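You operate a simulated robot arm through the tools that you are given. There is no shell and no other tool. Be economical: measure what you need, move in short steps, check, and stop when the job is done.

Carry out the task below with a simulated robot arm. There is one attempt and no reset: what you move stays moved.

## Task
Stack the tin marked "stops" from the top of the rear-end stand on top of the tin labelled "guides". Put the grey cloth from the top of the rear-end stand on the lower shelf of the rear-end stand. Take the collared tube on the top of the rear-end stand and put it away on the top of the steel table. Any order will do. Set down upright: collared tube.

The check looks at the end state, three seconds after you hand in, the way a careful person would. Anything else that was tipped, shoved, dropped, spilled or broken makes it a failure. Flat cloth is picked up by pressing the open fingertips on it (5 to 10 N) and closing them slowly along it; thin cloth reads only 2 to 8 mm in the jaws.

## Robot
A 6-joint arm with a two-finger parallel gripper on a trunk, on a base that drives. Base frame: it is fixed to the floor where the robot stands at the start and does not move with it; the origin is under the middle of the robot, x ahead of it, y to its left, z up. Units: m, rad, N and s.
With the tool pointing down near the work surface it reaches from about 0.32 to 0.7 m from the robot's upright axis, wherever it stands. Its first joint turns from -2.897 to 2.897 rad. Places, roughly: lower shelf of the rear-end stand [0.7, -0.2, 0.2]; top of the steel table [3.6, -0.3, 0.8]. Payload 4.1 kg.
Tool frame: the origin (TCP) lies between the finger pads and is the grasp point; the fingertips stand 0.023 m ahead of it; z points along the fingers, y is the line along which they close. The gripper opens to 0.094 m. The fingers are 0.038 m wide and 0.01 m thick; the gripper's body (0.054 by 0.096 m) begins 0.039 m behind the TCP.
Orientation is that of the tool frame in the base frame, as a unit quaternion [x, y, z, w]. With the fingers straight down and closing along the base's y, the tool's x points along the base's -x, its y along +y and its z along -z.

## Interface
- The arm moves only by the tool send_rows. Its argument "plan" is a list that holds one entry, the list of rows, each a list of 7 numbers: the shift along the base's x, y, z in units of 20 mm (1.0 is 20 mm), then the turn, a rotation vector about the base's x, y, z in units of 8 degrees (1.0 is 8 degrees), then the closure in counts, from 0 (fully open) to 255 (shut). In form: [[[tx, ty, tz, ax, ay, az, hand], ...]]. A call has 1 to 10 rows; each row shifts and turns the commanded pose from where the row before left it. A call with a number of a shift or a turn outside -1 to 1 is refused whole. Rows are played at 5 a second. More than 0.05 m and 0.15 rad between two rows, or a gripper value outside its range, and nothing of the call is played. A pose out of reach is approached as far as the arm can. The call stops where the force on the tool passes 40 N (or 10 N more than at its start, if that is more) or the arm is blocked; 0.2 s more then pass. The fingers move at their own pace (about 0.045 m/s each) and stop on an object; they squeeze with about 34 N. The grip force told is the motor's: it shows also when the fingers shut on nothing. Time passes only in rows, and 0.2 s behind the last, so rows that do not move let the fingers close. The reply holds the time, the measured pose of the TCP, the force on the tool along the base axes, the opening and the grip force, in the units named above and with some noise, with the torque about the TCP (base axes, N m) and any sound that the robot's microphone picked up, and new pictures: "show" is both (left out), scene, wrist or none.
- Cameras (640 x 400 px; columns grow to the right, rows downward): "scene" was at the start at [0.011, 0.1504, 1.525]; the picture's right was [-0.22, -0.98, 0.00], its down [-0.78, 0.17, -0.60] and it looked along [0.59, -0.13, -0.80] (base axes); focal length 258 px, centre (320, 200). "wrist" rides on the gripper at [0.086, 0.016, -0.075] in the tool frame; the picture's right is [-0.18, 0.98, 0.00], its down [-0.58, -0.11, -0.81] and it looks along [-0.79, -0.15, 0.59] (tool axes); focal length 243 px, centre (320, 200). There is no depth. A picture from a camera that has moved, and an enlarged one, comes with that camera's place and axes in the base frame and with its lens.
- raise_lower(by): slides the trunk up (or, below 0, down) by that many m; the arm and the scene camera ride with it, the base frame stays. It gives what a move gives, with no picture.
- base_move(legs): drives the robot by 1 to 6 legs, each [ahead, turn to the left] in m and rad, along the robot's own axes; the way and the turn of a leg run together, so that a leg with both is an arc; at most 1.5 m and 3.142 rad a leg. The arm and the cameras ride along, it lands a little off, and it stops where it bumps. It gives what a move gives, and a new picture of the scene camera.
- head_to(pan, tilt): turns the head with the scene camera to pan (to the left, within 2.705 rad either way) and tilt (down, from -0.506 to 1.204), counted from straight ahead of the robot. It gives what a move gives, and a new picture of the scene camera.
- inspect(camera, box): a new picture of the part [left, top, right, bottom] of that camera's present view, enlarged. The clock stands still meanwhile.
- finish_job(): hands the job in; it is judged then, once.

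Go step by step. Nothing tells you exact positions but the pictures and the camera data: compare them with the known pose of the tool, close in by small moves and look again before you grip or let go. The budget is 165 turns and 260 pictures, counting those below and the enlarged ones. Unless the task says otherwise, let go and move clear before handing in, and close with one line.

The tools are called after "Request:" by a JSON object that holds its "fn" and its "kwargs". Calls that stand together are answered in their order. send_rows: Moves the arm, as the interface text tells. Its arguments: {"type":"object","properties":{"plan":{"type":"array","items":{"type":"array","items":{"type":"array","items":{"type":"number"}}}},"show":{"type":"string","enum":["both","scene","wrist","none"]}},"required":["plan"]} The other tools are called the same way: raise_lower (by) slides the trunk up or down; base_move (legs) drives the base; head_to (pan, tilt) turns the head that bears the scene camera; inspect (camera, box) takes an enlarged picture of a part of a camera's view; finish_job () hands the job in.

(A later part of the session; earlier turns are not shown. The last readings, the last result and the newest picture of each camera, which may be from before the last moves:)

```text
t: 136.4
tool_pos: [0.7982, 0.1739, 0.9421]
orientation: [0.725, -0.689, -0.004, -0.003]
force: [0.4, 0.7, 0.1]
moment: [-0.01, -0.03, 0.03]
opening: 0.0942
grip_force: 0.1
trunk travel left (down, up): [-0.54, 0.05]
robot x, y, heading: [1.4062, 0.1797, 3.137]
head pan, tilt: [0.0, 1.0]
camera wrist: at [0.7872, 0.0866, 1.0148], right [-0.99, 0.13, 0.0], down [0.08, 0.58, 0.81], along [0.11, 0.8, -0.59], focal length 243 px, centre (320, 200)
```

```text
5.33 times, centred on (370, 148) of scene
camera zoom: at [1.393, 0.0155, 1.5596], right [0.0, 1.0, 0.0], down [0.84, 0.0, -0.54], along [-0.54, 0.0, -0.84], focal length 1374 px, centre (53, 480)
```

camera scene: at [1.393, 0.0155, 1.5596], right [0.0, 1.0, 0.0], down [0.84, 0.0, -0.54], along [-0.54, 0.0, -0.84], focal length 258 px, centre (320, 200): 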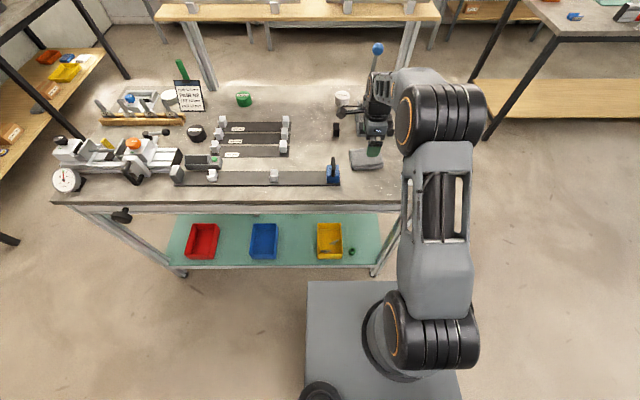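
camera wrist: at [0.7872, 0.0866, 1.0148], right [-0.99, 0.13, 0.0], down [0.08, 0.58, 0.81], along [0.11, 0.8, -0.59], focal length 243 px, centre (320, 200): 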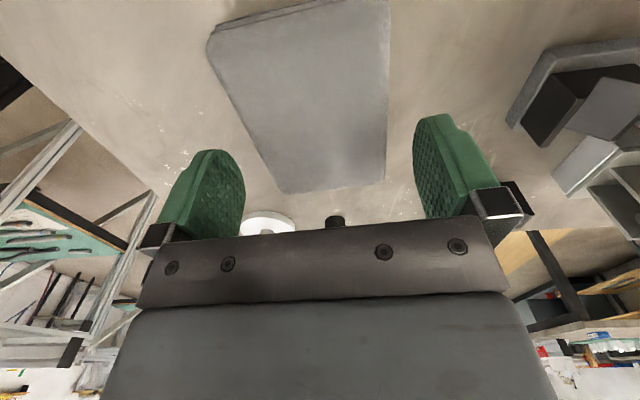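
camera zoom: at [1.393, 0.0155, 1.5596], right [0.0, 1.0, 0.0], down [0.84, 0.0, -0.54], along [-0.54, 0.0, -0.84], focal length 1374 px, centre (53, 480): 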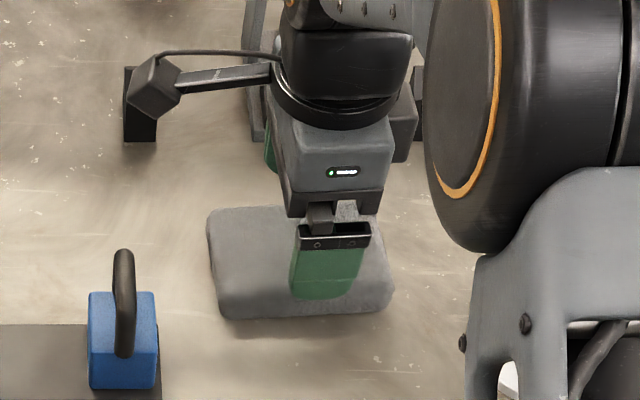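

Request:
{"fn": "send_rows", "kwargs": {"plan": [[[0.1, 0.05, -0.5, 0, 0, 0.1, 0], [0, 0, -0.4, 0, 0, 0, 0], [0, 0, -0.4, 0, 0, 0, 0], [0, 0, -0.25, 0, 0, 0, 0]]], "show": "wrist"}}

Request:
{"fn": "inspect", "kwargs": {"camera": "scene", "box": [320, 110, 420, 185]}}

```text
t: 137.4
tool_pos: [0.7995, 0.1759, 0.911]
orientation: [0.73, -0.684, -0.004, -0.001]
force: [-0.4, -0.1, 0.9]
moment: [-0.01, -0.01, -0.01]
opening: 0.0942
grip_force: 0.0
trunk travel left (down, up): [-0.54, 0.05]
robot x, y, heading: [1.404, 0.1815, 3.138]
head pan, tilt: [0.0, 1.0]
camera wrist: at [0.7906, 0.0875, 0.9837], right [-0.99, 0.12, 0.0], down [0.07, 0.58, 0.81], along [0.09, 0.81, -0.59], focal length 243 px, centre (320, 200)
```

wrist: 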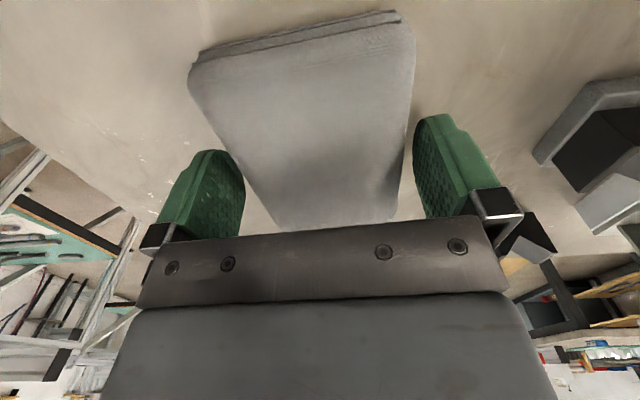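

```text
5.33 times, centred on (370, 148) of scene
camera zoom: at [1.393, 0.0155, 1.5596], right [0.0, 1.0, 0.0], down [0.84, 0.0, -0.54], along [-0.54, 0.0, -0.84], focal length 1374 px, centre (53, 480)
```

zoom: 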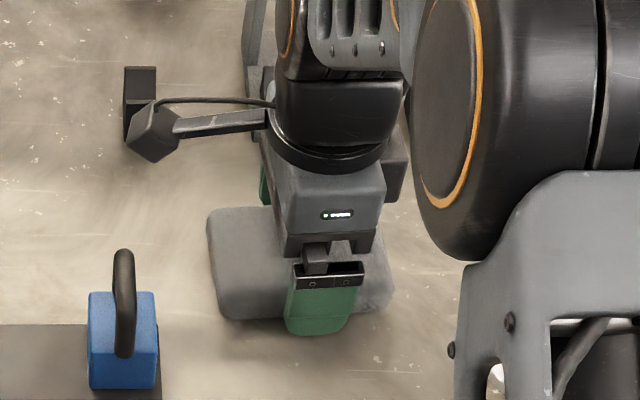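

Straddled without contact. Closing.

Request:
{"fn": "send_rows", "kwargs": {"plan": [[[0, 0, 0, 0, 0, 0, 20], [0, 0, 0, 0, 0, 0, 40], [0, 0, 0, 0, 0, 0, 60], [0, 0, 0, 0, 0, 0, 90], [0, 0, 0, 0, 0, 0, 140], [0, 0, 0, 0, 0, 0, 200], [0, 0, 0, 0, 0, 0, 255], [0, 0, 0, 0, 0, 0, 255]]], "show": "wrist"}}

```text
t: 139.2
tool_pos: [0.8006, 0.1752, 0.9109]
orientation: [0.73, -0.683, -0.003, -0.002]
force: [0.7, -0.3, 0.4]
moment: [-0.04, -0.01, 0.01]
opening: 0.0792
grip_force: 33.6
trunk travel left (down, up): [-0.54, 0.05]
robot x, y, heading: [1.4066, 0.1838, 3.137]
head pan, tilt: [0.0, 1.0]
camera wrist: at [0.7906, 0.0875, 0.9838], right [-0.99, 0.12, 0.0], down [0.07, 0.58, 0.81], along [0.09, 0.81, -0.59], focal length 243 px, centre (320, 200)
```

wrist: 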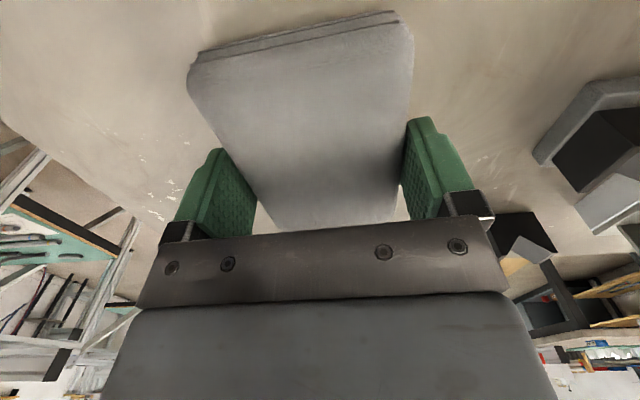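

Firm hold at 79 mm. Lifting.

Request:
{"fn": "send_rows", "kwargs": {"plan": [[[0, 0, 0.5, 0, 0, 0, 255], [0, 0, 1, 0, 0, 0, 255], [0, 0, 1, 0, 0, 0, 255], [0, 0, 1, 0, 0, 0, 255], [0, 0, 1, 0, 0, 0, 255], [0, 0, 1, 0, 0, 0, 255], [0, 0, 1, 0, 0, 0, 255], [0, 0, 1, 0, 0, 0, 255], [0.5, 0, 1, 0, 0, 0, 255], [0.5, 0, 1, 0, 0, 0, 255]]]}}

```text
t: 141.4
tool_pos: [0.8209, 0.1751, 1.1014]
orientation: [0.73, -0.683, -0.004, -0.002]
force: [-0.5, 0.3, -0.2]
moment: [0.0, 0.01, 0.04]
opening: 0.079
grip_force: 33.6
trunk travel left (down, up): [-0.54, 0.05]
robot x, y, heading: [1.4077, 0.1791, 3.138]
head pan, tilt: [0.0, 1.0]
camera scene: at [1.3934, 0.0155, 1.5596], right [0.0, 1.0, 0.0], down [0.84, 0.0, -0.54], along [-0.54, 0.0, -0.84], focal length 258 px, centre (320, 200)
camera wrist: at [0.8118, 0.0872, 1.1745], right [-0.99, 0.12, 0.0], down [0.07, 0.58, 0.81], along [0.09, 0.81, -0.59], focal length 243 px, centre (320, 200)
```

scene: 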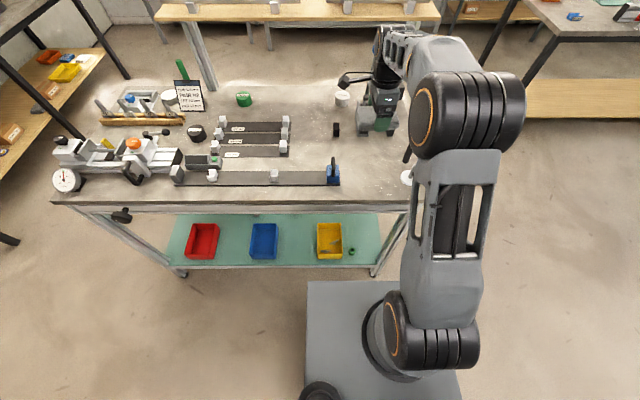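
wrist: 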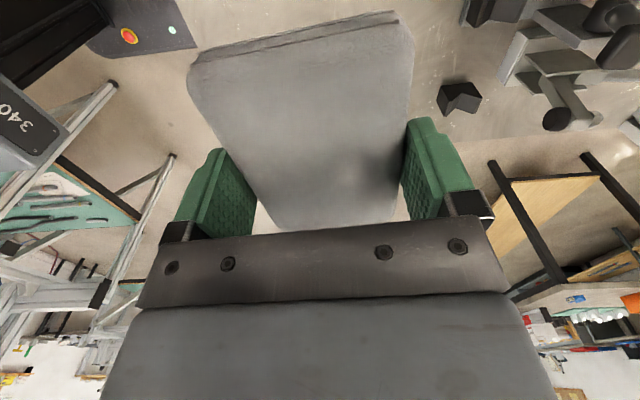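

Cloth is held. I'll retract the arm and drive round the free left side to the front.

Request:
{"fn": "send_rows", "kwargs": {"plan": [[[1, 0, 0.5, 0, 0, 0, 255], [1, 0, 0.5, 0, 0, 0, 255], [1, 0, 0.5, 0, 0, 0, 255], [1, 0, 0.5, 0, 0, 0, 255], [1, 0, 0.5, 0, 0, 0, 255], [1, 0, 0.5, 0, 0, 0, 255], [1, 0, 0, 0, 0, 0, 255], [1, 0, 0, 0, 0, 0, 255]]], "show": "none"}}

Request:
{"fn": "base_move", "kwargs": {"legs": [[-0.12, 0], [0, -1.57], [0.75, 0], [0, 1.57], [1.3, 0], [0.8, 0]]}}

```text
t: 143.2
tool_pos: [0.9805, 0.1758, 1.1613]
orientation: [0.73, -0.683, -0.004, -0.002]
force: [0.4, 0.3, 0.0]
moment: [-0.01, -0.01, 0.01]
opening: 0.0792
grip_force: 33.6
trunk travel left (down, up): [-0.54, 0.05]
robot x, y, heading: [1.4071, 0.1839, 3.143]
head pan, tilt: [0.0, 1.0]
```

```text
t: 152.5
tool_pos: [1.5242, 1.3587, 1.1608]
orientation: [-0.036, 0.999, 0.001, 0.004]
force: [1.0, 0.1, -0.9]
moment: [0.02, -0.02, -0.01]
opening: 0.0791
grip_force: 33.7
trunk travel left (down, up): [-0.54, 0.05]
robot x, y, heading: [1.5332, 0.929, 1.572]
head pan, tilt: [0.0, 1.0]
stopped in leg 4: the robot was blocked; the commanded pose is now the measured one
camera scene: at [1.3648, 0.943, 1.5596], right [1.0, 0.0, 0.0], down [0.0, -0.84, -0.54], along [0.0, 0.54, -0.84], focal length 258 px, centre (320, 200)
```

scene: 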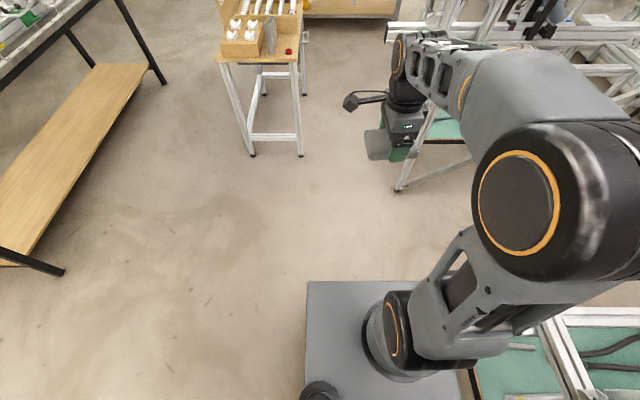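

A neighbouring stand blocked the turn at its corner. I'll back up to where it's clear, angle left, and go diagonally.

Request:
{"fn": "base_move", "kwargs": {"legs": [[-0.48, 0], [0, 0.6], [0.8, 0], [0, 0.97]]}}

```text
t: 163.4
tool_pos: [0.6454, 1.1045, 1.1611]
orientation: [0.736, -0.677, -0.004, -0.002]
force: [0.2, 0.6, -0.3]
moment: [0.0, 0.0, 0.0]
opening: 0.079
grip_force: 33.6
trunk travel left (down, up): [-0.54, 0.05]
robot x, y, heading: [1.073, 1.1164, -3.13]
head pan, tilt: [0.0, 1.0]
camera scene: at [1.063, 0.9502, 1.5596], right [-0.01, 1.0, 0.0], down [0.84, 0.01, -0.54], along [-0.54, -0.01, -0.84], focal length 258 px, centre (320, 200)
```

scene: 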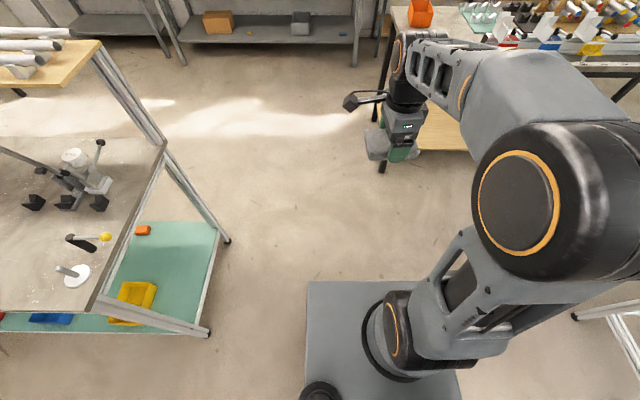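

From this left end the lower shelf's left part is open and free. I'll line up facing it from the left end.

Request:
{"fn": "base_move", "kwargs": {"legs": [[0.45, 0], [0, 1.56]]}}

Request:
{"fn": "head_to", "kwargs": {"pan": 0.0, "tilt": 0.8}}

```text
t: 169.9
tool_pos: [0.6344, 0.6877, 1.1607]
orientation: [0.999, 0.04, -0.004, 0.001]
force: [0.2, 0.0, -0.6]
moment: [0.01, 0.0, -0.03]
opening: 0.0793
grip_force: 34.6
trunk travel left (down, up): [-0.54, 0.05]
robot x, y, heading: [0.6206, 1.1146, -1.564]
head pan, tilt: [0.0, 1.0]
camera scene: at [0.7883, 1.1034, 1.5596], right [-1.0, -0.01, 0.0], down [-0.01, 0.84, -0.54], along [0.0, -0.54, -0.84], focal length 258 px, centre (320, 200)
```

scene: 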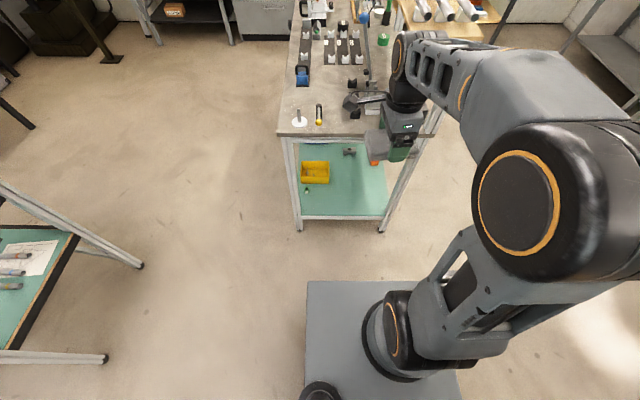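

```text
t: 170.6
tool_pos: [0.6348, 0.6868, 1.1605]
orientation: [0.999, 0.039, -0.004, 0.001]
force: [0.0, -1.0, 0.1]
moment: [-0.01, -0.02, -0.02]
opening: 0.0793
grip_force: 34.1
trunk travel left (down, up): [-0.54, 0.05]
robot x, y, heading: [0.6261, 1.1111, -1.562]
head pan, tilt: [0.0, 0.799]
camera scene: at [0.7883, 1.0924, 1.5747], right [-1.0, -0.01, 0.0], down [-0.01, 0.72, -0.7], along [0.01, -0.7, -0.72], focal length 258 px, centre (320, 200)
```

scene: 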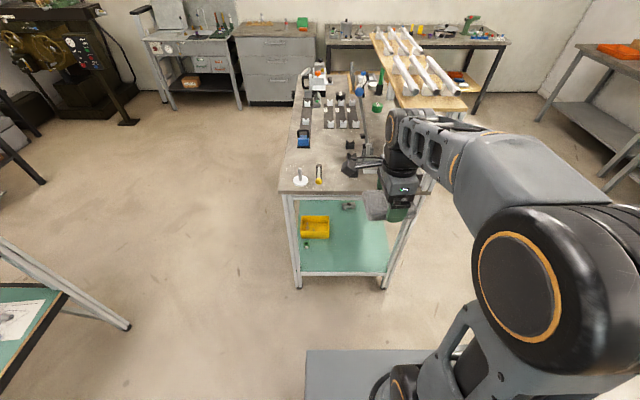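

Request:
{"fn": "send_rows", "kwargs": {"plan": [[[0, 0, 0, 0, 0, 1, 255], [0, 0, 0, 0, 0, 1, 255], [0, 0, 0, 0, 0, 1, 255], [0, 0, 0, 0, 0, 1, 255], [0, 0, 0, 0, 0, 1, 255], [0, 0, 0, 0, 0, 1, 255], [0, 0, 0, 0, 0, 1, 255], [0, 0, 0, 0, 0, 1, 255], [0, 0, 0, 0, 0, 1, 255], [0, 0, 0, 0, 0, 1, 255]]], "show": "none"}}

Request:
{"fn": "send_rows", "kwargs": {"plan": [[[0, 0, 0, 0, 0, 0.75, 255], [0, 0, 0, -0.5, 0, 0, 255], [0, 0, 0, -0.5, 0, 0, 255], [0, 0, 0, -0.5, 0, 0, 255], [0, 0, 0, -0.5, 0, 0, 255], [0, 0, 0, -0.5, 0, 0, 255], [0, 0, 0, -0.5, 0, 0, 255], [0, 0, 0, -0.5, 0, 0, 255], [0, 0, 0, -0.5, 0, 0, 255], [0, 0, 0, -0.4, 0, 0, 255]]], "show": "none"}}

Request:
{"fn": "raise_lower", "kwargs": {"by": -0.53}}

Request:
{"fn": "head_to", "kwargs": {"pan": 0.0, "tilt": 0.45}}

```text
t: 172.8
tool_pos: [0.6346, 0.6875, 1.1602]
orientation: [0.739, 0.674, -0.002, 0.003]
force: [-0.2, 0.4, -0.5]
moment: [-0.01, -0.01, 0.02]
opening: 0.0791
grip_force: 34.1
trunk travel left (down, up): [-0.54, 0.05]
robot x, y, heading: [0.6226, 1.1136, -1.561]
head pan, tilt: [0.0, 0.799]
```

```text
t: 175.0
tool_pos: [0.6357, 0.6876, 1.1614]
orientation: [0.67, 0.676, -0.218, 0.216]
force: [-0.2, 0.1, -1.2]
moment: [0.01, -0.02, 0.0]
opening: 0.0789
grip_force: 34.0
trunk travel left (down, up): [-0.54, 0.05]
robot x, y, heading: [0.6208, 1.1114, -1.566]
head pan, tilt: [0.0, 0.799]
```

```text
refused: -0.53 is not a number from -0.4 to 0.4
```

```text
t: 175.9
tool_pos: [0.6356, 0.6865, 1.1605]
orientation: [0.669, 0.677, -0.217, 0.216]
force: [0.1, 0.3, -0.8]
moment: [-0.01, 0.01, 0.0]
opening: 0.0789
grip_force: 33.8
trunk travel left (down, up): [-0.54, 0.05]
robot x, y, heading: [0.6198, 1.115, -1.56]
head pan, tilt: [0.0, 0.45]
camera scene: at [0.7884, 1.0812, 1.6051], right [-1.0, -0.01, 0.0], down [0.0, 0.44, -0.9], along [0.01, -0.9, -0.44], focal length 258 px, centre (320, 200)
```

scene: 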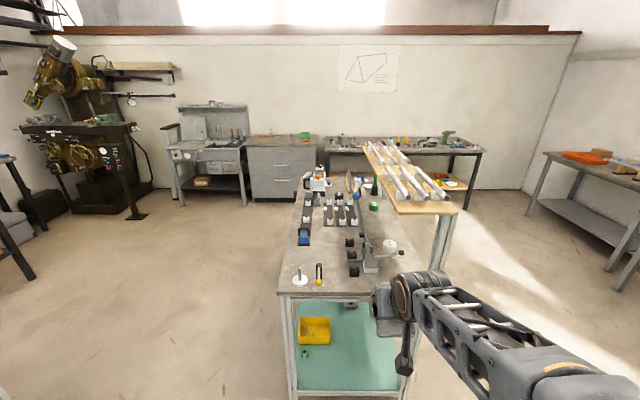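

Request:
{"fn": "raise_lower", "kwargs": {"by": -0.3}}

Request:
{"fn": "raise_lower", "kwargs": {"by": -0.23}}

Request:
{"fn": "head_to", "kwargs": {"pan": 0.0, "tilt": 0.75}}

```text
t: 178.9
tool_pos: [0.6349, 0.6871, 0.8603]
orientation: [0.67, 0.677, -0.217, 0.215]
force: [0.2, 0.0, -1.2]
moment: [0.05, 0.01, -0.01]
opening: 0.0792
grip_force: 33.9
trunk travel left (down, up): [-0.24, 0.35]
robot x, y, heading: [0.6208, 1.1139, -1.563]
head pan, tilt: [0.0, 0.45]
```

```text
t: 181.3
tool_pos: [0.634, 0.6874, 0.6303]
orientation: [0.669, 0.677, -0.217, 0.216]
force: [0.6, 0.1, -1.2]
moment: [0.02, -0.07, 0.0]
opening: 0.0793
grip_force: 33.8
trunk travel left (down, up): [-0.01, 0.58]
robot x, y, heading: [0.6223, 1.112, -1.563]
head pan, tilt: [0.0, 0.45]
```

```text
t: 182.1
tool_pos: [0.6356, 0.6855, 0.63]
orientation: [0.67, 0.676, -0.218, 0.216]
force: [0.3, 0.5, 0.2]
moment: [0.0, -0.01, 0.01]
opening: 0.0792
grip_force: 33.7
trunk travel left (down, up): [-0.01, 0.58]
robot x, y, heading: [0.622, 1.1105, -1.562]
head pan, tilt: [0.0, 0.75]
camera scene: at [0.7883, 1.0902, 1.0488], right [-1.0, -0.01, 0.0], down [-0.01, 0.68, -0.73], along [0.01, -0.73, -0.68], focal length 258 px, centre (320, 200)
```

scene: 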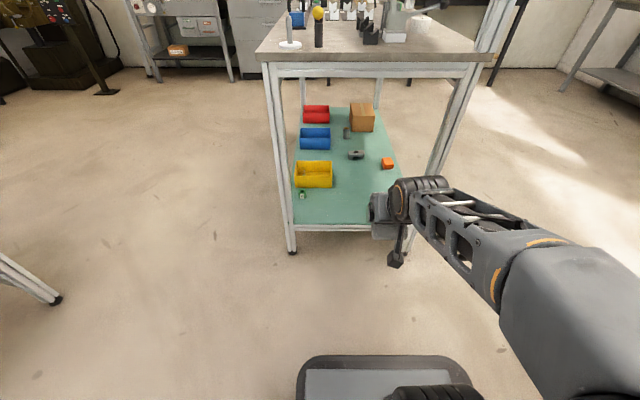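

Good geometry: the wrist stays outside while the fingers reach under. I'll lower the tool outside the stand first.

Request:
{"fn": "send_rows", "kwargs": {"plan": [[[0, -0.3, -1, 0, 0, 0, 255], [0, -0.3, -1, 0, 0, 0, 255], [0, -0.3, -1, 0, 0, 0, 255], [0, -0.3, -1, 0, 0, 0, 255], [0, -0.3, -1, 0, 0, 0, 255], [0, -0.3, -1, 0, 0, 0, 255], [0, -0.3, -1, 0, 0, 0, 255], [0, -0.3, -1, 0, 0, 0, 255], [0, -0.3, -1, 0, 0, 0, 255], [0, -0.3, -1, 0, 0, 0, 255]]], "show": "scene"}}

Request:
{"fn": "send_rows", "kwargs": {"plan": [[[0, -0.5, -1, 0, 0, 0, 255], [0, -0.5, -1, 0, 0, 0, 255], [0, -0.5, -1, 0, 0, 0, 255]]]}}

```text
t: 184.3
tool_pos: [0.6304, 0.6412, 0.4789]
orientation: [0.672, 0.674, -0.223, 0.209]
force: [0.3, -0.3, -0.6]
moment: [-0.01, -0.05, 0.0]
opening: 0.0789
grip_force: 34.1
out of reach, approached as far as the arm can: row 7, 8, 9, 10
trunk travel left (down, up): [-0.01, 0.58]
robot x, y, heading: [0.6246, 1.1076, -1.562]
head pan, tilt: [0.0, 0.75]
camera scene: at [0.7883, 1.0903, 1.0487], right [-1.0, -0.01, 0.0], down [-0.01, 0.68, -0.73], along [0.01, -0.73, -0.68], focal length 258 px, centre (320, 200)
```

scene: 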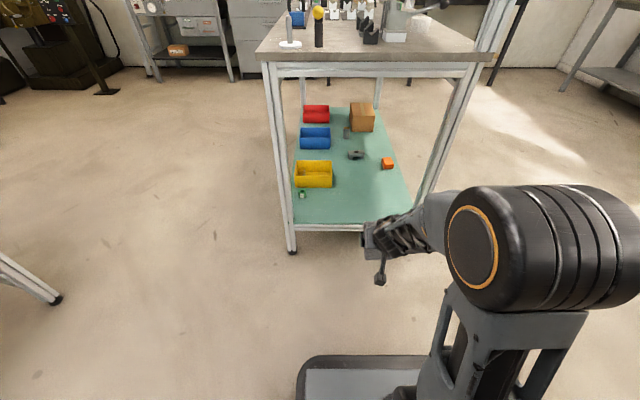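

```text
t: 185.1
tool_pos: [0.6476, 0.6164, 0.4227]
orientation: [0.67, 0.676, -0.219, 0.213]
force: [0.5, 0.3, -0.4]
moment: [0.02, 0.02, -0.02]
opening: 0.0788
grip_force: 34.2
out of reach, approached as far as the arm can: row 1, 2, 3
trunk travel left (down, up): [-0.01, 0.58]
robot x, y, heading: [0.6232, 1.1131, -1.56]
head pan, tilt: [0.0, 0.75]
camera scene: at [0.7883, 1.0903, 1.0488], right [-1.0, -0.01, 0.0], down [-0.01, 0.68, -0.73], along [0.01, -0.73, -0.68], focal length 258 px, centre (320, 200)
camera wrist: at [0.664, 0.73, 0.4327], right [0.98, -0.14, 0.1], down [-0.1, 0.0, 0.99], along [-0.14, -0.99, -0.02], focal length 243 px, centre (320, 200)
```

scene: 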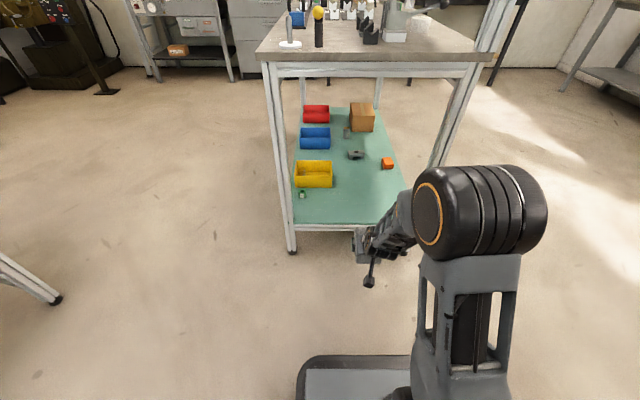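
wrist: 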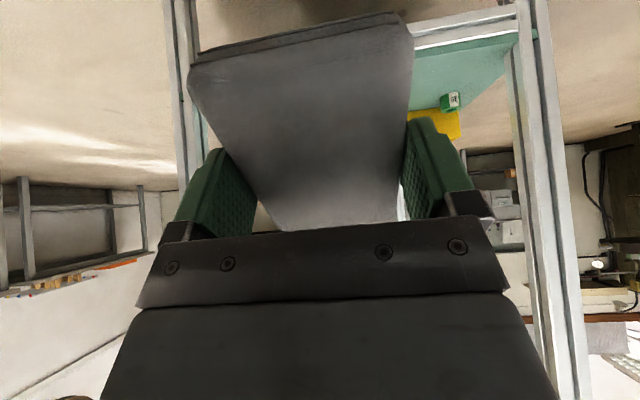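

The arm folds with the elbow forward when close in, so I need a longer reach and a bit more tilt (45°) to keep the elbow outside the stand.

Request:
{"fn": "send_rows", "kwargs": {"plan": [[[0, -1, 0, -0.15, 0, 0, 255], [0, -1, 0, -0.15, 0, 0, 255], [0, -1, 0, -0.15, 0, 0, 255], [0, -1, 0, -0.15, 0, 0, 255], [0, -1, 0, -0.15, 0, 0, 255], [0, -1, 0, -0.15, 0, 0, 255], [0, -1, 0, -0.15, 0, 0, 255], [0, -0.5, 0, -0.15, 0, 0, 255], [0, -0.5, 0, -0.05, 0, 0, 255]]]}}

```text
t: 187.1
tool_pos: [0.6489, 0.4559, 0.4232]
orientation: [0.648, 0.655, -0.276, 0.273]
force: [-0.2, 0.0, -0.3]
moment: [-0.02, -0.01, 0.0]
opening: 0.0791
grip_force: 34.3
trunk travel left (down, up): [-0.01, 0.58]
robot x, y, heading: [0.622, 1.1109, -1.559]
head pan, tilt: [0.0, 0.75]
camera scene: at [0.7883, 1.0902, 1.0487], right [-1.0, -0.01, 0.0], down [-0.01, 0.68, -0.73], along [0.01, -0.73, -0.68], focal length 258 px, centre (320, 200)
camera wrist: at [0.664, 0.57, 0.4121], right [0.98, -0.12, 0.12], down [-0.1, 0.17, 0.98], along [-0.14, -0.98, 0.15], focal length 243 px, centre (320, 200)
```

scene: 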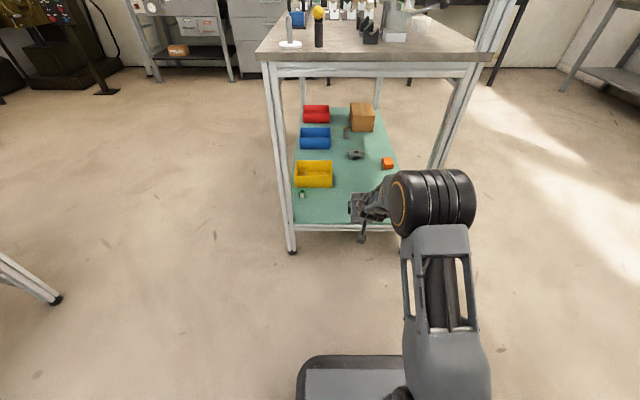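
wrist: 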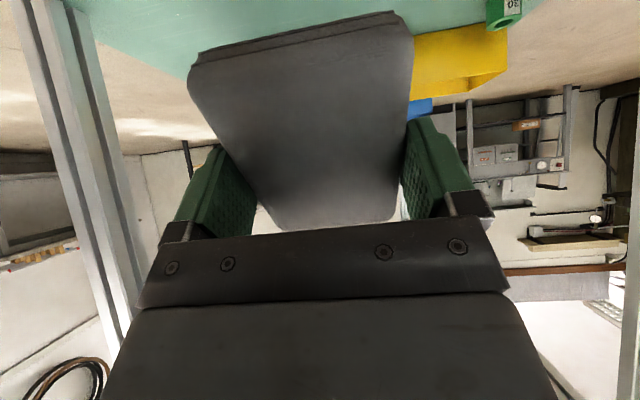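

Request:
{"fn": "base_move", "kwargs": {"legs": [[0.21, 0]]}}

Request:
{"fn": "inspect", "kwargs": {"camera": "wrist", "box": [0, 0, 640, 400]}}

```text
t: 188.7
tool_pos: [0.6499, 0.2472, 0.4228]
orientation: [0.648, 0.656, -0.276, 0.272]
force: [-0.6, -0.4, -0.7]
moment: [0.01, 0.03, 0.0]
opening: 0.0792
grip_force: 34.4
trunk travel left (down, up): [-0.01, 0.58]
robot x, y, heading: [0.6269, 0.9034, -1.562]
head pan, tilt: [0.0, 0.75]
camera scene: at [0.7902, 0.8811, 1.0487], right [-1.0, -0.01, 0.0], down [-0.01, 0.68, -0.73], along [0.01, -0.73, -0.68], focal length 258 px, centre (320, 200)
```

scene: 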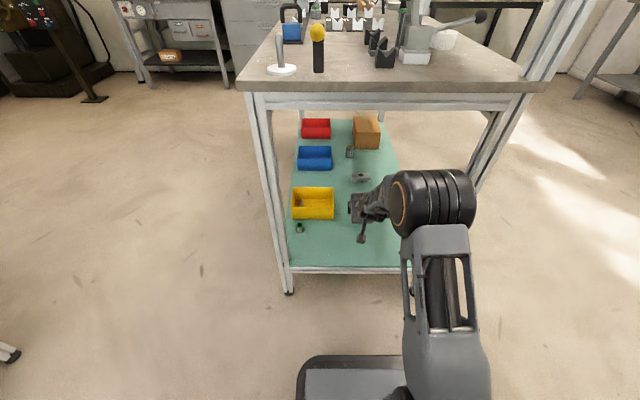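

```text
1.00 times, centred on (320, 200) of wrist
camera zoom: at [0.6662, 0.361, 0.4123], right [0.98, -0.12, 0.12], down [-0.1, 0.17, 0.98], along [-0.14, -0.98, 0.15], focal length 243 px, centre (320, 200)
```

zoom: 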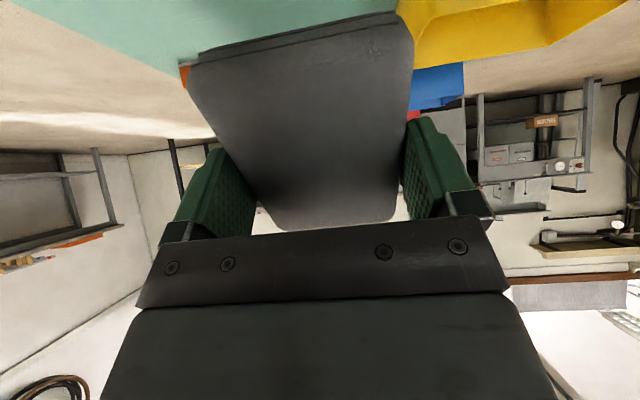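

Inside the shelf with clearance (yellow bin starts at y<0.10). Lowering.

Request:
{"fn": "send_rows", "kwargs": {"plan": [[[0, 0, -1, 0, 0, 0, 255], [0, 0, -1, 0, 0, 0, 255], [0, 0, -1, 0, 0, 0, 255], [0, 0, -1, 0, 0, 0, 255]]]}}

```text
t: 189.7
tool_pos: [0.6636, 0.2429, 0.3464]
orientation: [0.65, 0.655, -0.278, 0.268]
force: [0.2, 0.6, -0.1]
moment: [0.0, 0.02, -0.04]
opening: 0.0791
grip_force: 34.0
out of reach, approached as far as the arm can: row 2, 3, 4
trunk travel left (down, up): [-0.01, 0.58]
robot x, y, heading: [0.6262, 0.9017, -1.562]
head pan, tilt: [0.0, 0.75]
camera scene: at [0.7902, 0.8812, 1.0488], right [-1.0, -0.01, 0.0], down [-0.01, 0.68, -0.73], along [0.01, -0.73, -0.68], focal length 258 px, centre (320, 200)
camera wrist: at [0.6795, 0.3563, 0.3363], right [0.98, -0.13, 0.12], down [-0.09, 0.17, 0.98], along [-0.15, -0.98, 0.15], focal length 243 px, centre (320, 200)
```

scene: 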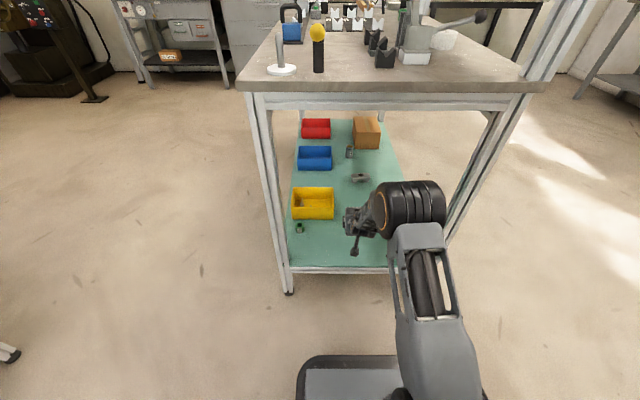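
wrist: 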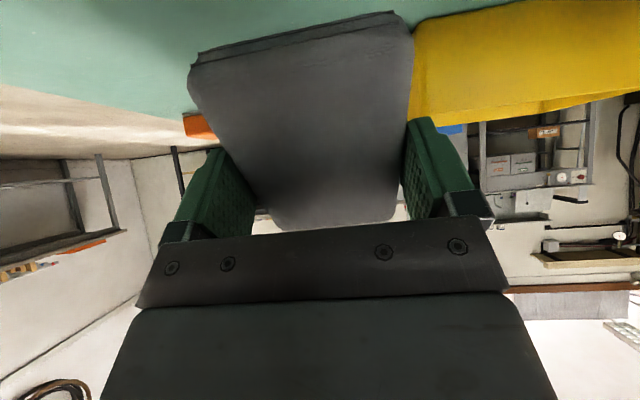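

Request:
{"fn": "send_rows", "kwargs": {"plan": [[[-0.4, 0, 0, -0.5, 0, 0, 255], [-0.3, 0, 0, -0.5, 0, 0, 255], [0, 0, 0, -0.5, 0, 0, 255], [0, 0, -0.5, -0.4, 0, 0, 255], [0, 0, -0.5, 0, 0, 0, 255]]]}}

```text
t: 190.9
tool_pos: [0.7106, 0.2521, 0.3252]
orientation: [0.609, 0.611, -0.362, 0.354]
force: [-0.2, 0.5, -0.5]
moment: [0.01, 0.0, 0.0]
opening: 0.0793
grip_force: 34.1
out of reach, approached as far as the arm can: row 1, 2, 3, 4
trunk travel left (down, up): [-0.01, 0.58]
robot x, y, heading: [0.6224, 0.9024, -1.563]
head pan, tilt: [0.0, 0.75]
camera scene: at [0.7902, 0.8811, 1.0488], right [-1.0, -0.01, 0.0], down [-0.01, 0.68, -0.73], along [0.01, -0.73, -0.68], focal length 258 px, centre (320, 200)
camera wrist: at [0.7273, 0.3595, 0.2856], right [0.98, -0.09, 0.15], down [-0.1, 0.42, 0.9], along [-0.15, -0.9, 0.41], focal length 243 px, centre (320, 200)
```

scene: 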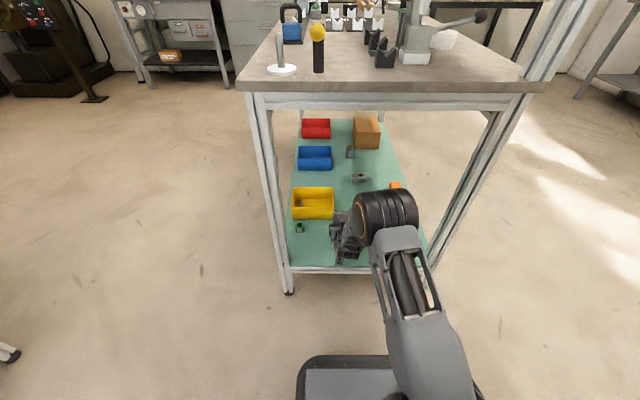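
wrist: 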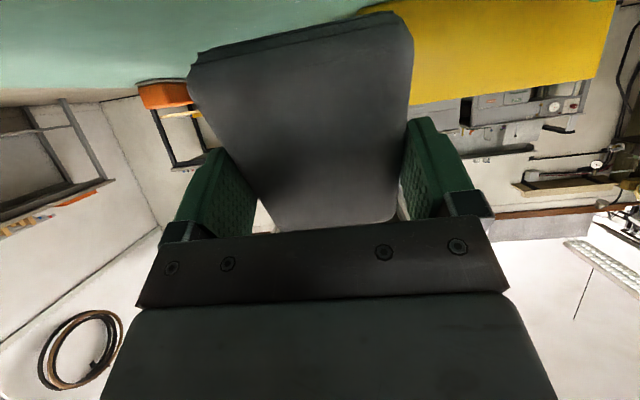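

Request:
{"fn": "send_rows", "kwargs": {"plan": [[[-0.5, 0, 0, 0, 0, 0, 255], [-0.5, 0, 0, 0, 0, 0, 255], [-0.5, 0, 0, 0, 0, 0, 255], [-0.5, 0, 0, 0, 0, 0, 255], [-0.5, 0, 0, 0, 0, 0, 255]]], "show": "none"}}

```text
t: 192.1
tool_pos: [0.7082, 0.2522, 0.3264]
orientation: [0.609, 0.612, -0.361, 0.353]
force: [0.0, -0.4, 0.4]
moment: [0.03, 0.01, 0.03]
opening: 0.0791
grip_force: 33.5
out of reach, approached as far as the arm can: row 1, 2, 3, 4, 5
trunk travel left (down, up): [-0.01, 0.58]
robot x, y, heading: [0.6247, 0.8989, -1.562]
head pan, tilt: [0.0, 0.75]
```

Request:
{"fn": "send_rows", "kwargs": {"plan": [[[0, -1, 0, 0, 0, 0, 255], [0, -1, 0, 0, 0, 0, 255], [0, -1, 0, 0, 0, 0, 255], [0, 0, -0.5, 0, 0, 0, 255]]], "show": "scene"}}

```text
t: 193.1
tool_pos: [0.7094, 0.1935, 0.3169]
orientation: [0.607, 0.613, -0.36, 0.355]
force: [-0.7, 0.4, 0.2]
moment: [0.03, -0.02, 0.01]
opening: 0.0792
grip_force: 34.0
trunk travel left (down, up): [-0.01, 0.58]
robot x, y, heading: [0.6298, 0.9019, -1.564]
head pan, tilt: [0.0, 0.75]
camera scene: at [0.7902, 0.8811, 1.0488], right [-1.0, -0.01, 0.0], down [-0.01, 0.68, -0.73], along [0.01, -0.73, -0.68], focal length 258 px, centre (320, 200)
```

scene: 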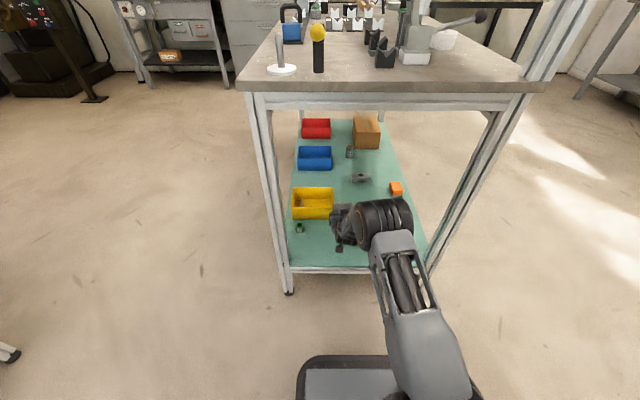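

Request:
{"fn": "base_move", "kwargs": {"legs": [[-0.06, 0]]}}

Request:
{"fn": "send_rows", "kwargs": {"plan": [[[-0.5, 0, 0, 0, 0, 0, 255], [-0.5, 0, 0, 0, 0, 0, 255], [-0.5, 0, 0, 0, 0, 0, 255], [-0.5, 0, 0, 0, 0, 0, 255], [0, 0, -0.5, 0, 0, 0, 255]]], "show": "wrist"}}

```text
t: 194.1
tool_pos: [0.7088, 0.2531, 0.3159]
orientation: [0.607, 0.612, -0.361, 0.356]
force: [-0.6, -0.1, 0.1]
moment: [0.03, -0.01, 0.03]
opening: 0.0794
grip_force: 34.0
trunk travel left (down, up): [-0.01, 0.58]
robot x, y, heading: [0.6236, 0.9625, -1.562]
head pan, tilt: [0.0, 0.75]
camera scene: at [0.7897, 0.9407, 1.0487], right [-1.0, -0.01, 0.0], down [-0.01, 0.68, -0.73], along [0.01, -0.73, -0.68], focal length 258 px, centre (320, 200)
```

scene: 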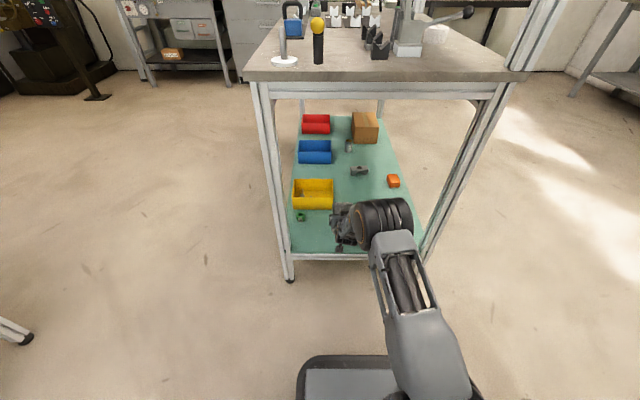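

```text
t: 195.3
tool_pos: [0.698, 0.2453, 0.3091]
orientation: [0.609, 0.611, -0.363, 0.351]
force: [0.5, 0.1, -0.3]
moment: [0.01, -0.01, -0.03]
opening: 0.0792
grip_force: 33.4
out of reach, approached as far as the arm can: row 2, 3, 4
trunk travel left (down, up): [-0.01, 0.58]
robot x, y, heading: [0.6275, 0.9672, -1.563]
head pan, tilt: [0.0, 0.75]
camera wrist: at [0.7145, 0.3524, 0.2696], right [0.98, -0.09, 0.15], down [-0.09, 0.42, 0.9], along [-0.15, -0.9, 0.4], focal length 243 px, centre (320, 200)
```

wrist: 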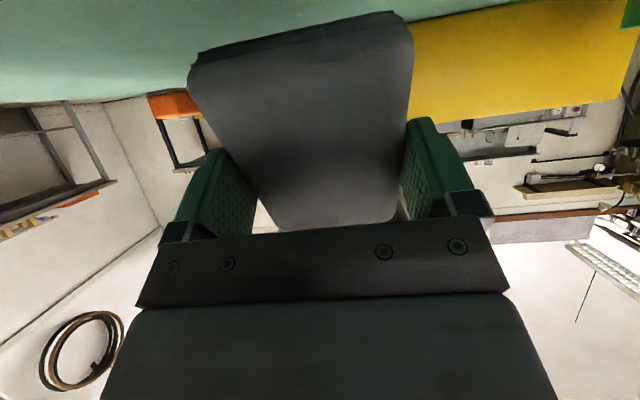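

Request:
{"fn": "base_move", "kwargs": {"legs": [[-0.1, 0]]}}

Request:
{"fn": "send_rows", "kwargs": {"plan": [[[0, -1, 0, 0, 0, 0, 255], [0, -1, 0, 0, 0, 0, 255], [0, -1, 0, 0, 0, 0, 255], [0, -1, 0, 0, 0, 0, 255], [-0.5, -0.5, 0, 0, 0, 0, 255], [-1, 0, 0, 0, 0, 0, 255], [-0.5, 0, 0, 0, 0, 0, 255]]], "show": "both"}}

```text
t: 196.4
tool_pos: [0.6964, 0.3466, 0.309]
orientation: [0.609, 0.612, -0.362, 0.352]
force: [0.0, 0.3, -0.5]
moment: [0.02, 0.02, 0.01]
opening: 0.0794
grip_force: 34.5
trunk travel left (down, up): [-0.01, 0.58]
robot x, y, heading: [0.6251, 1.0649, -1.565]
head pan, tilt: [0.0, 0.75]
camera scene: at [0.7887, 1.0419, 1.0487], right [-1.0, -0.01, 0.0], down [-0.01, 0.68, -0.73], along [0.01, -0.73, -0.68], focal length 258 px, centre (320, 200)
```

scene: 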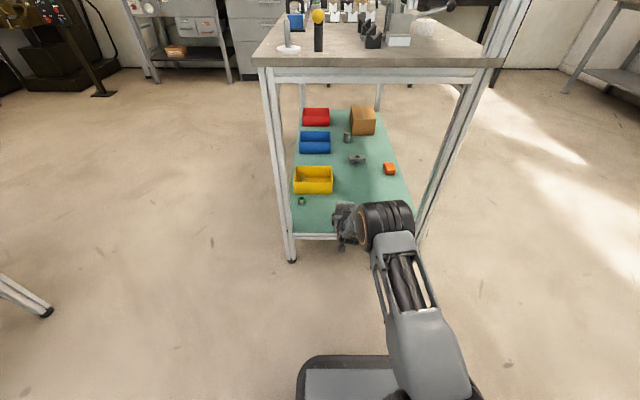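

```text
t: 198.0
tool_pos: [0.6571, 0.2566, 0.3093]
orientation: [0.609, 0.611, -0.362, 0.352]
force: [0.4, -0.3, -0.3]
moment: [0.0, -0.03, -0.03]
opening: 0.0793
grip_force: 34.1
trunk travel left (down, up): [-0.01, 0.58]
robot x, y, heading: [0.6269, 1.0661, -1.56]
head pan, tilt: [0.0, 0.75]
camera scene: at [0.7887, 1.0419, 1.0487], right [-1.0, -0.01, 0.0], down [-0.01, 0.68, -0.73], along [0.01, -0.73, -0.68], focal length 258 px, centre (320, 200)
camera wrist: at [0.6736, 0.364, 0.2697], right [0.98, -0.1, 0.15], down [-0.09, 0.42, 0.9], along [-0.15, -0.9, 0.4], focal length 243 px, centre (320, 200)
```

scene: 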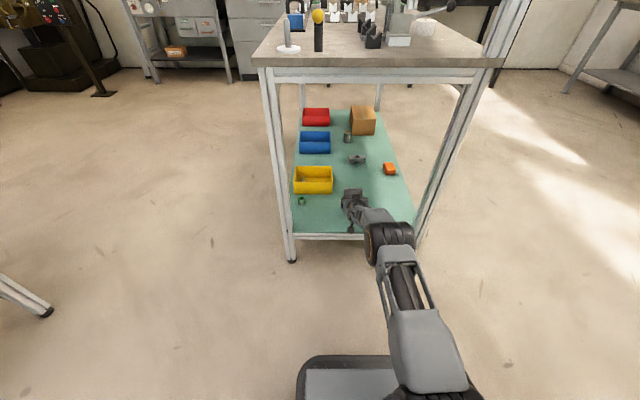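
wrist: 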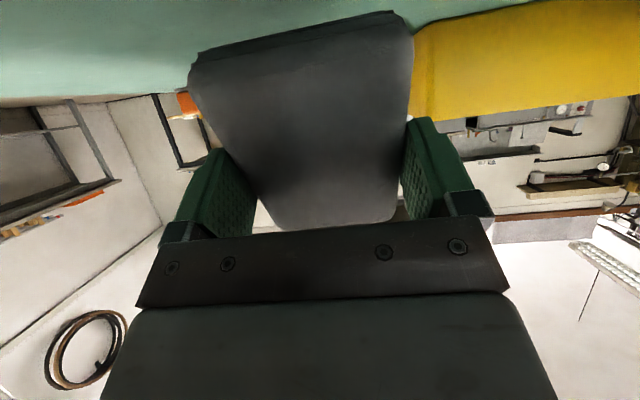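

Longer reach works. I'll ease the tilt back to ~45° and lower toward contact.

Request:
{"fn": "send_rows", "kwargs": {"plan": [[[0, 0, 0, 0.5, 0, 0, 255], [0, 0, 0, 0.5, 0, 0, 255], [0, 0, 0, 0.5, 0, 0, 255], [0, 0, -0.5, 0.4, 0, 0, 255], [0, 0, -0.5, 0, 0, 0, 255]]], "show": "wrist"}}

Request:
{"fn": "inspect", "kwargs": {"camera": "scene", "box": [260, 130, 460, 270]}}

```text
t: 199.2
tool_pos: [0.6496, 0.2571, 0.3029]
orientation: [0.635, 0.628, -0.334, 0.3]
force: [0.1, -0.3, -0.5]
moment: [0.04, -0.03, -0.01]
opening: 0.0793
grip_force: 33.9
out of reach, approached as far as the arm can: row 2, 3, 4, 5
trunk travel left (down, up): [-0.01, 0.58]
robot x, y, heading: [0.6225, 1.0683, -1.562]
head pan, tilt: [0.0, 0.75]
camera wrist: at [0.6698, 0.3674, 0.2769], right [0.98, -0.14, 0.11], down [-0.06, 0.3, 0.95], along [-0.17, -0.94, 0.29], focal length 243 px, centre (320, 200)
```

wrist: 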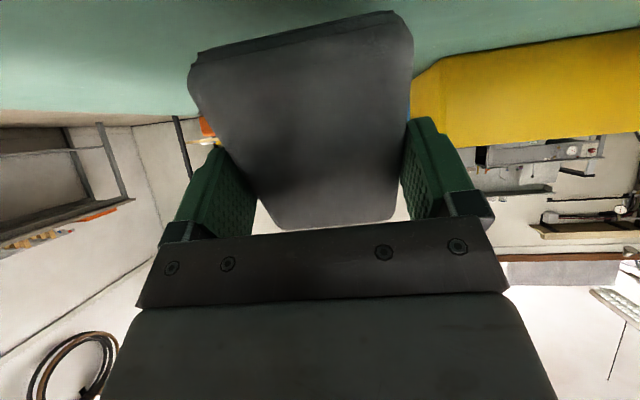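

```text
2.86 times, centred on (360, 200) of scene
camera zoom: at [0.7887, 1.0419, 1.0487], right [-1.0, -0.01, 0.0], down [-0.01, 0.68, -0.73], along [0.01, -0.73, -0.68], focal length 736 px, centre (206, 200)
```

zoom: 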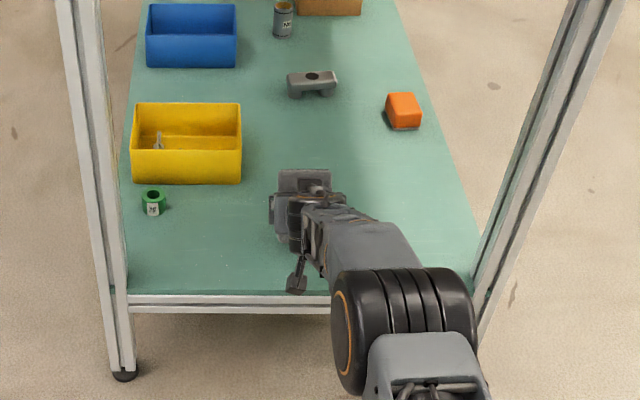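

Request:
{"fn": "send_rows", "kwargs": {"plan": [[[0, 0, 0.3, -0.5, 0, 0, 255], [0, 0, 0, -0.5, 0, 0, 255], [0, 0, 0, -0.5, 0, 0, 255], [0, 0, 0, -0.4, 0, 0, 255], [0, 0, -0.3, 0, 0, 0, 255], [0, 0, -0.4, 0, 0, 0, 255]]], "show": "none"}}

```text
t: 200.6
tool_pos: [0.6469, 0.2559, 0.2978]
orientation: [0.611, 0.592, -0.393, 0.349]
force: [-1.1, 1.8, 23.0]
moment: [0.04, -0.89, 0.1]
opening: 0.0793
grip_force: 33.9
out of reach, approached as far as the arm can: row 1, 2
trunk travel left (down, up): [-0.01, 0.58]
robot x, y, heading: [0.6217, 1.0659, -1.565]
head pan, tilt: [0.0, 0.75]
```

Request:
{"fn": "inspect", "kwargs": {"camera": "scene", "box": [260, 130, 460, 270]}}

Request:
{"fn": "inspect", "kwargs": {"camera": "wrist", "box": [100, 0, 540, 260]}}

```text
2.86 times, centred on (360, 200) of scene
camera zoom: at [0.7886, 1.044, 1.0494], right [-1.0, -0.01, 0.0], down [-0.01, 0.68, -0.73], along [0.01, -0.73, -0.68], focal length 736 px, centre (206, 200)
```

zoom: 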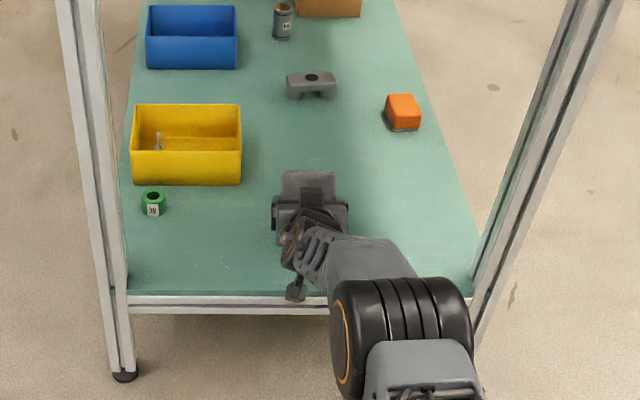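

```text
1.45 times, centred on (320, 130) of wrist
camera zoom: at [0.6666, 0.3597, 0.2528], right [0.98, -0.14, 0.13], down [-0.05, 0.47, 0.88], along [-0.18, -0.87, 0.45], focal length 353 px, centre (320, 302)
```

zoom: 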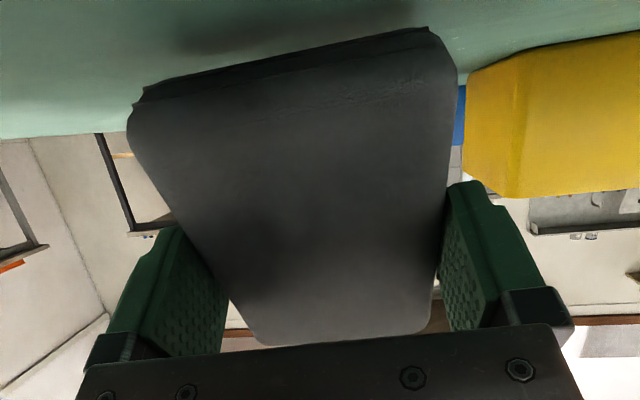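

The pad's lower edge rests on the shelf (contact torque matches). Opening to let it lie down forward.

Request:
{"fn": "send_rows", "kwargs": {"plan": [[[0, 0, 0, 0, 0, 0, 60], [0, 0, 0, 0, 0, 0, 30], [0, 0, 0, 0, 0, 0, 15], [0, 0, 0, 0, 0, 0, 0], [0, 0, 0, 0, 0, 0, 0], [0, 0, 0, 0, 0, 0, 0]]], "show": "both"}}

Request:
{"fn": "inspect", "kwargs": {"camera": "scene", "box": [260, 130, 460, 270]}}

```text
t: 202.0
tool_pos: [0.646, 0.2579, 0.2905]
orientation: [0.612, 0.595, -0.39, 0.345]
force: [-0.5, -1.1, -0.3]
moment: [0.0, 0.02, -0.02]
opening: 0.094
grip_force: 0.0
trunk travel left (down, up): [-0.01, 0.58]
robot x, y, heading: [0.6266, 1.0644, -1.564]
head pan, tilt: [0.0, 0.75]
camera scene: at [0.7887, 1.0419, 1.0487], right [-1.0, -0.01, 0.0], down [-0.01, 0.68, -0.73], along [0.01, -0.73, -0.68], focal length 258 px, centre (320, 200)
camera wrist: at [0.6667, 0.3626, 0.2464], right [0.98, -0.14, 0.12], down [-0.05, 0.45, 0.89], along [-0.18, -0.88, 0.44], focal length 243 px, centre (320, 200)
```

scene: 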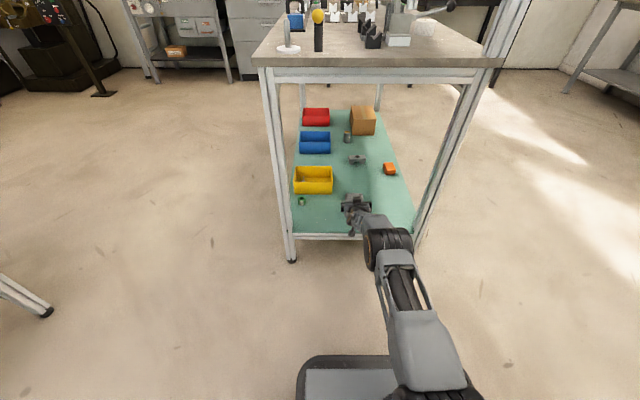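
wrist: 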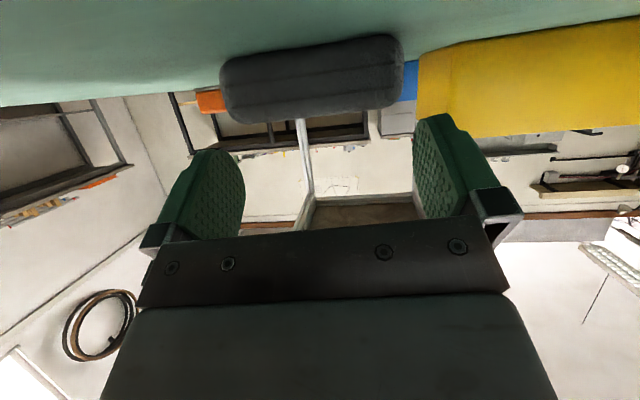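

```text
2.86 times, centred on (360, 200) of scene
camera zoom: at [0.7887, 1.0419, 1.0487], right [-1.0, -0.01, 0.0], down [-0.01, 0.68, -0.73], along [0.01, -0.73, -0.68], focal length 736 px, centre (206, 200)
```

zoom: 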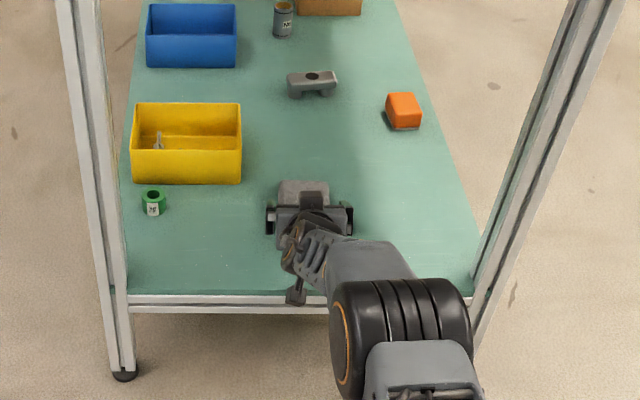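

The cloth lies flat on the shelf. Withdrawing along the tool axis, then backing away.

Request:
{"fn": "send_rows", "kwargs": {"plan": [[[0, 0.3, 0.5, 0, 0, 0, 0], [0, 0.5, 0.5, 0, 0, 0, 0], [0, 0.8, 0.5, 0, 0, 0, 0], [0, 0.8, 0.5, 0, 0, 0, 0]]], "show": "none"}}

Request:
{"fn": "base_move", "kwargs": {"legs": [[-0.3, 0]]}}

Request:
{"fn": "inspect", "kwargs": {"camera": "scene", "box": [260, 60, 460, 240]}}

```text
t: 203.0
tool_pos: [0.6459, 0.3069, 0.33]
orientation: [0.612, 0.596, -0.389, 0.345]
force: [0.3, -0.5, -0.4]
moment: [-0.02, -0.02, -0.03]
opening: 0.094
grip_force: 0.0
trunk travel left (down, up): [-0.01, 0.58]
robot x, y, heading: [0.6259, 1.0626, -1.562]
head pan, tilt: [0.0, 0.75]
```

```text
t: 205.1
tool_pos: [0.6431, 0.6067, 0.3298]
orientation: [0.613, 0.594, -0.39, 0.346]
force: [0.3, 0.6, -0.1]
moment: [0.02, -0.03, 0.03]
opening: 0.094
grip_force: 0.0
trunk travel left (down, up): [-0.01, 0.58]
robot x, y, heading: [0.6191, 1.3636, -1.561]
head pan, tilt: [0.0, 0.75]
camera scene: at [0.7862, 1.3433, 1.0487], right [-1.0, -0.01, 0.0], down [-0.01, 0.68, -0.73], along [0.01, -0.73, -0.68], focal length 258 px, centre (320, 200)
```

scene: 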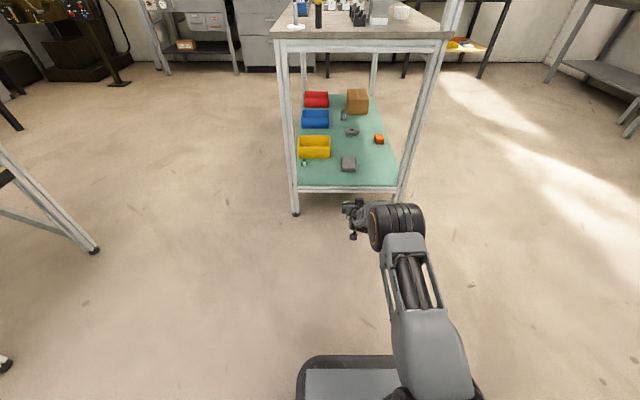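

```text
2.22 times, centred on (360, 150) of scene
camera zoom: at [0.7862, 1.3433, 1.0487], right [-1.0, -0.01, 0.0], down [-0.01, 0.68, -0.73], along [0.01, -0.73, -0.68], focal length 572 px, centre (231, 311)
```

zoom: 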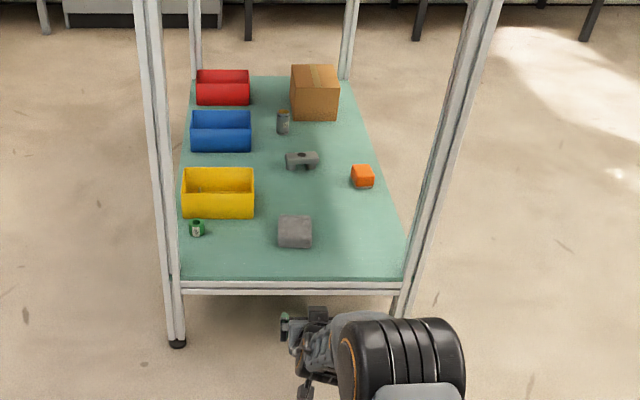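

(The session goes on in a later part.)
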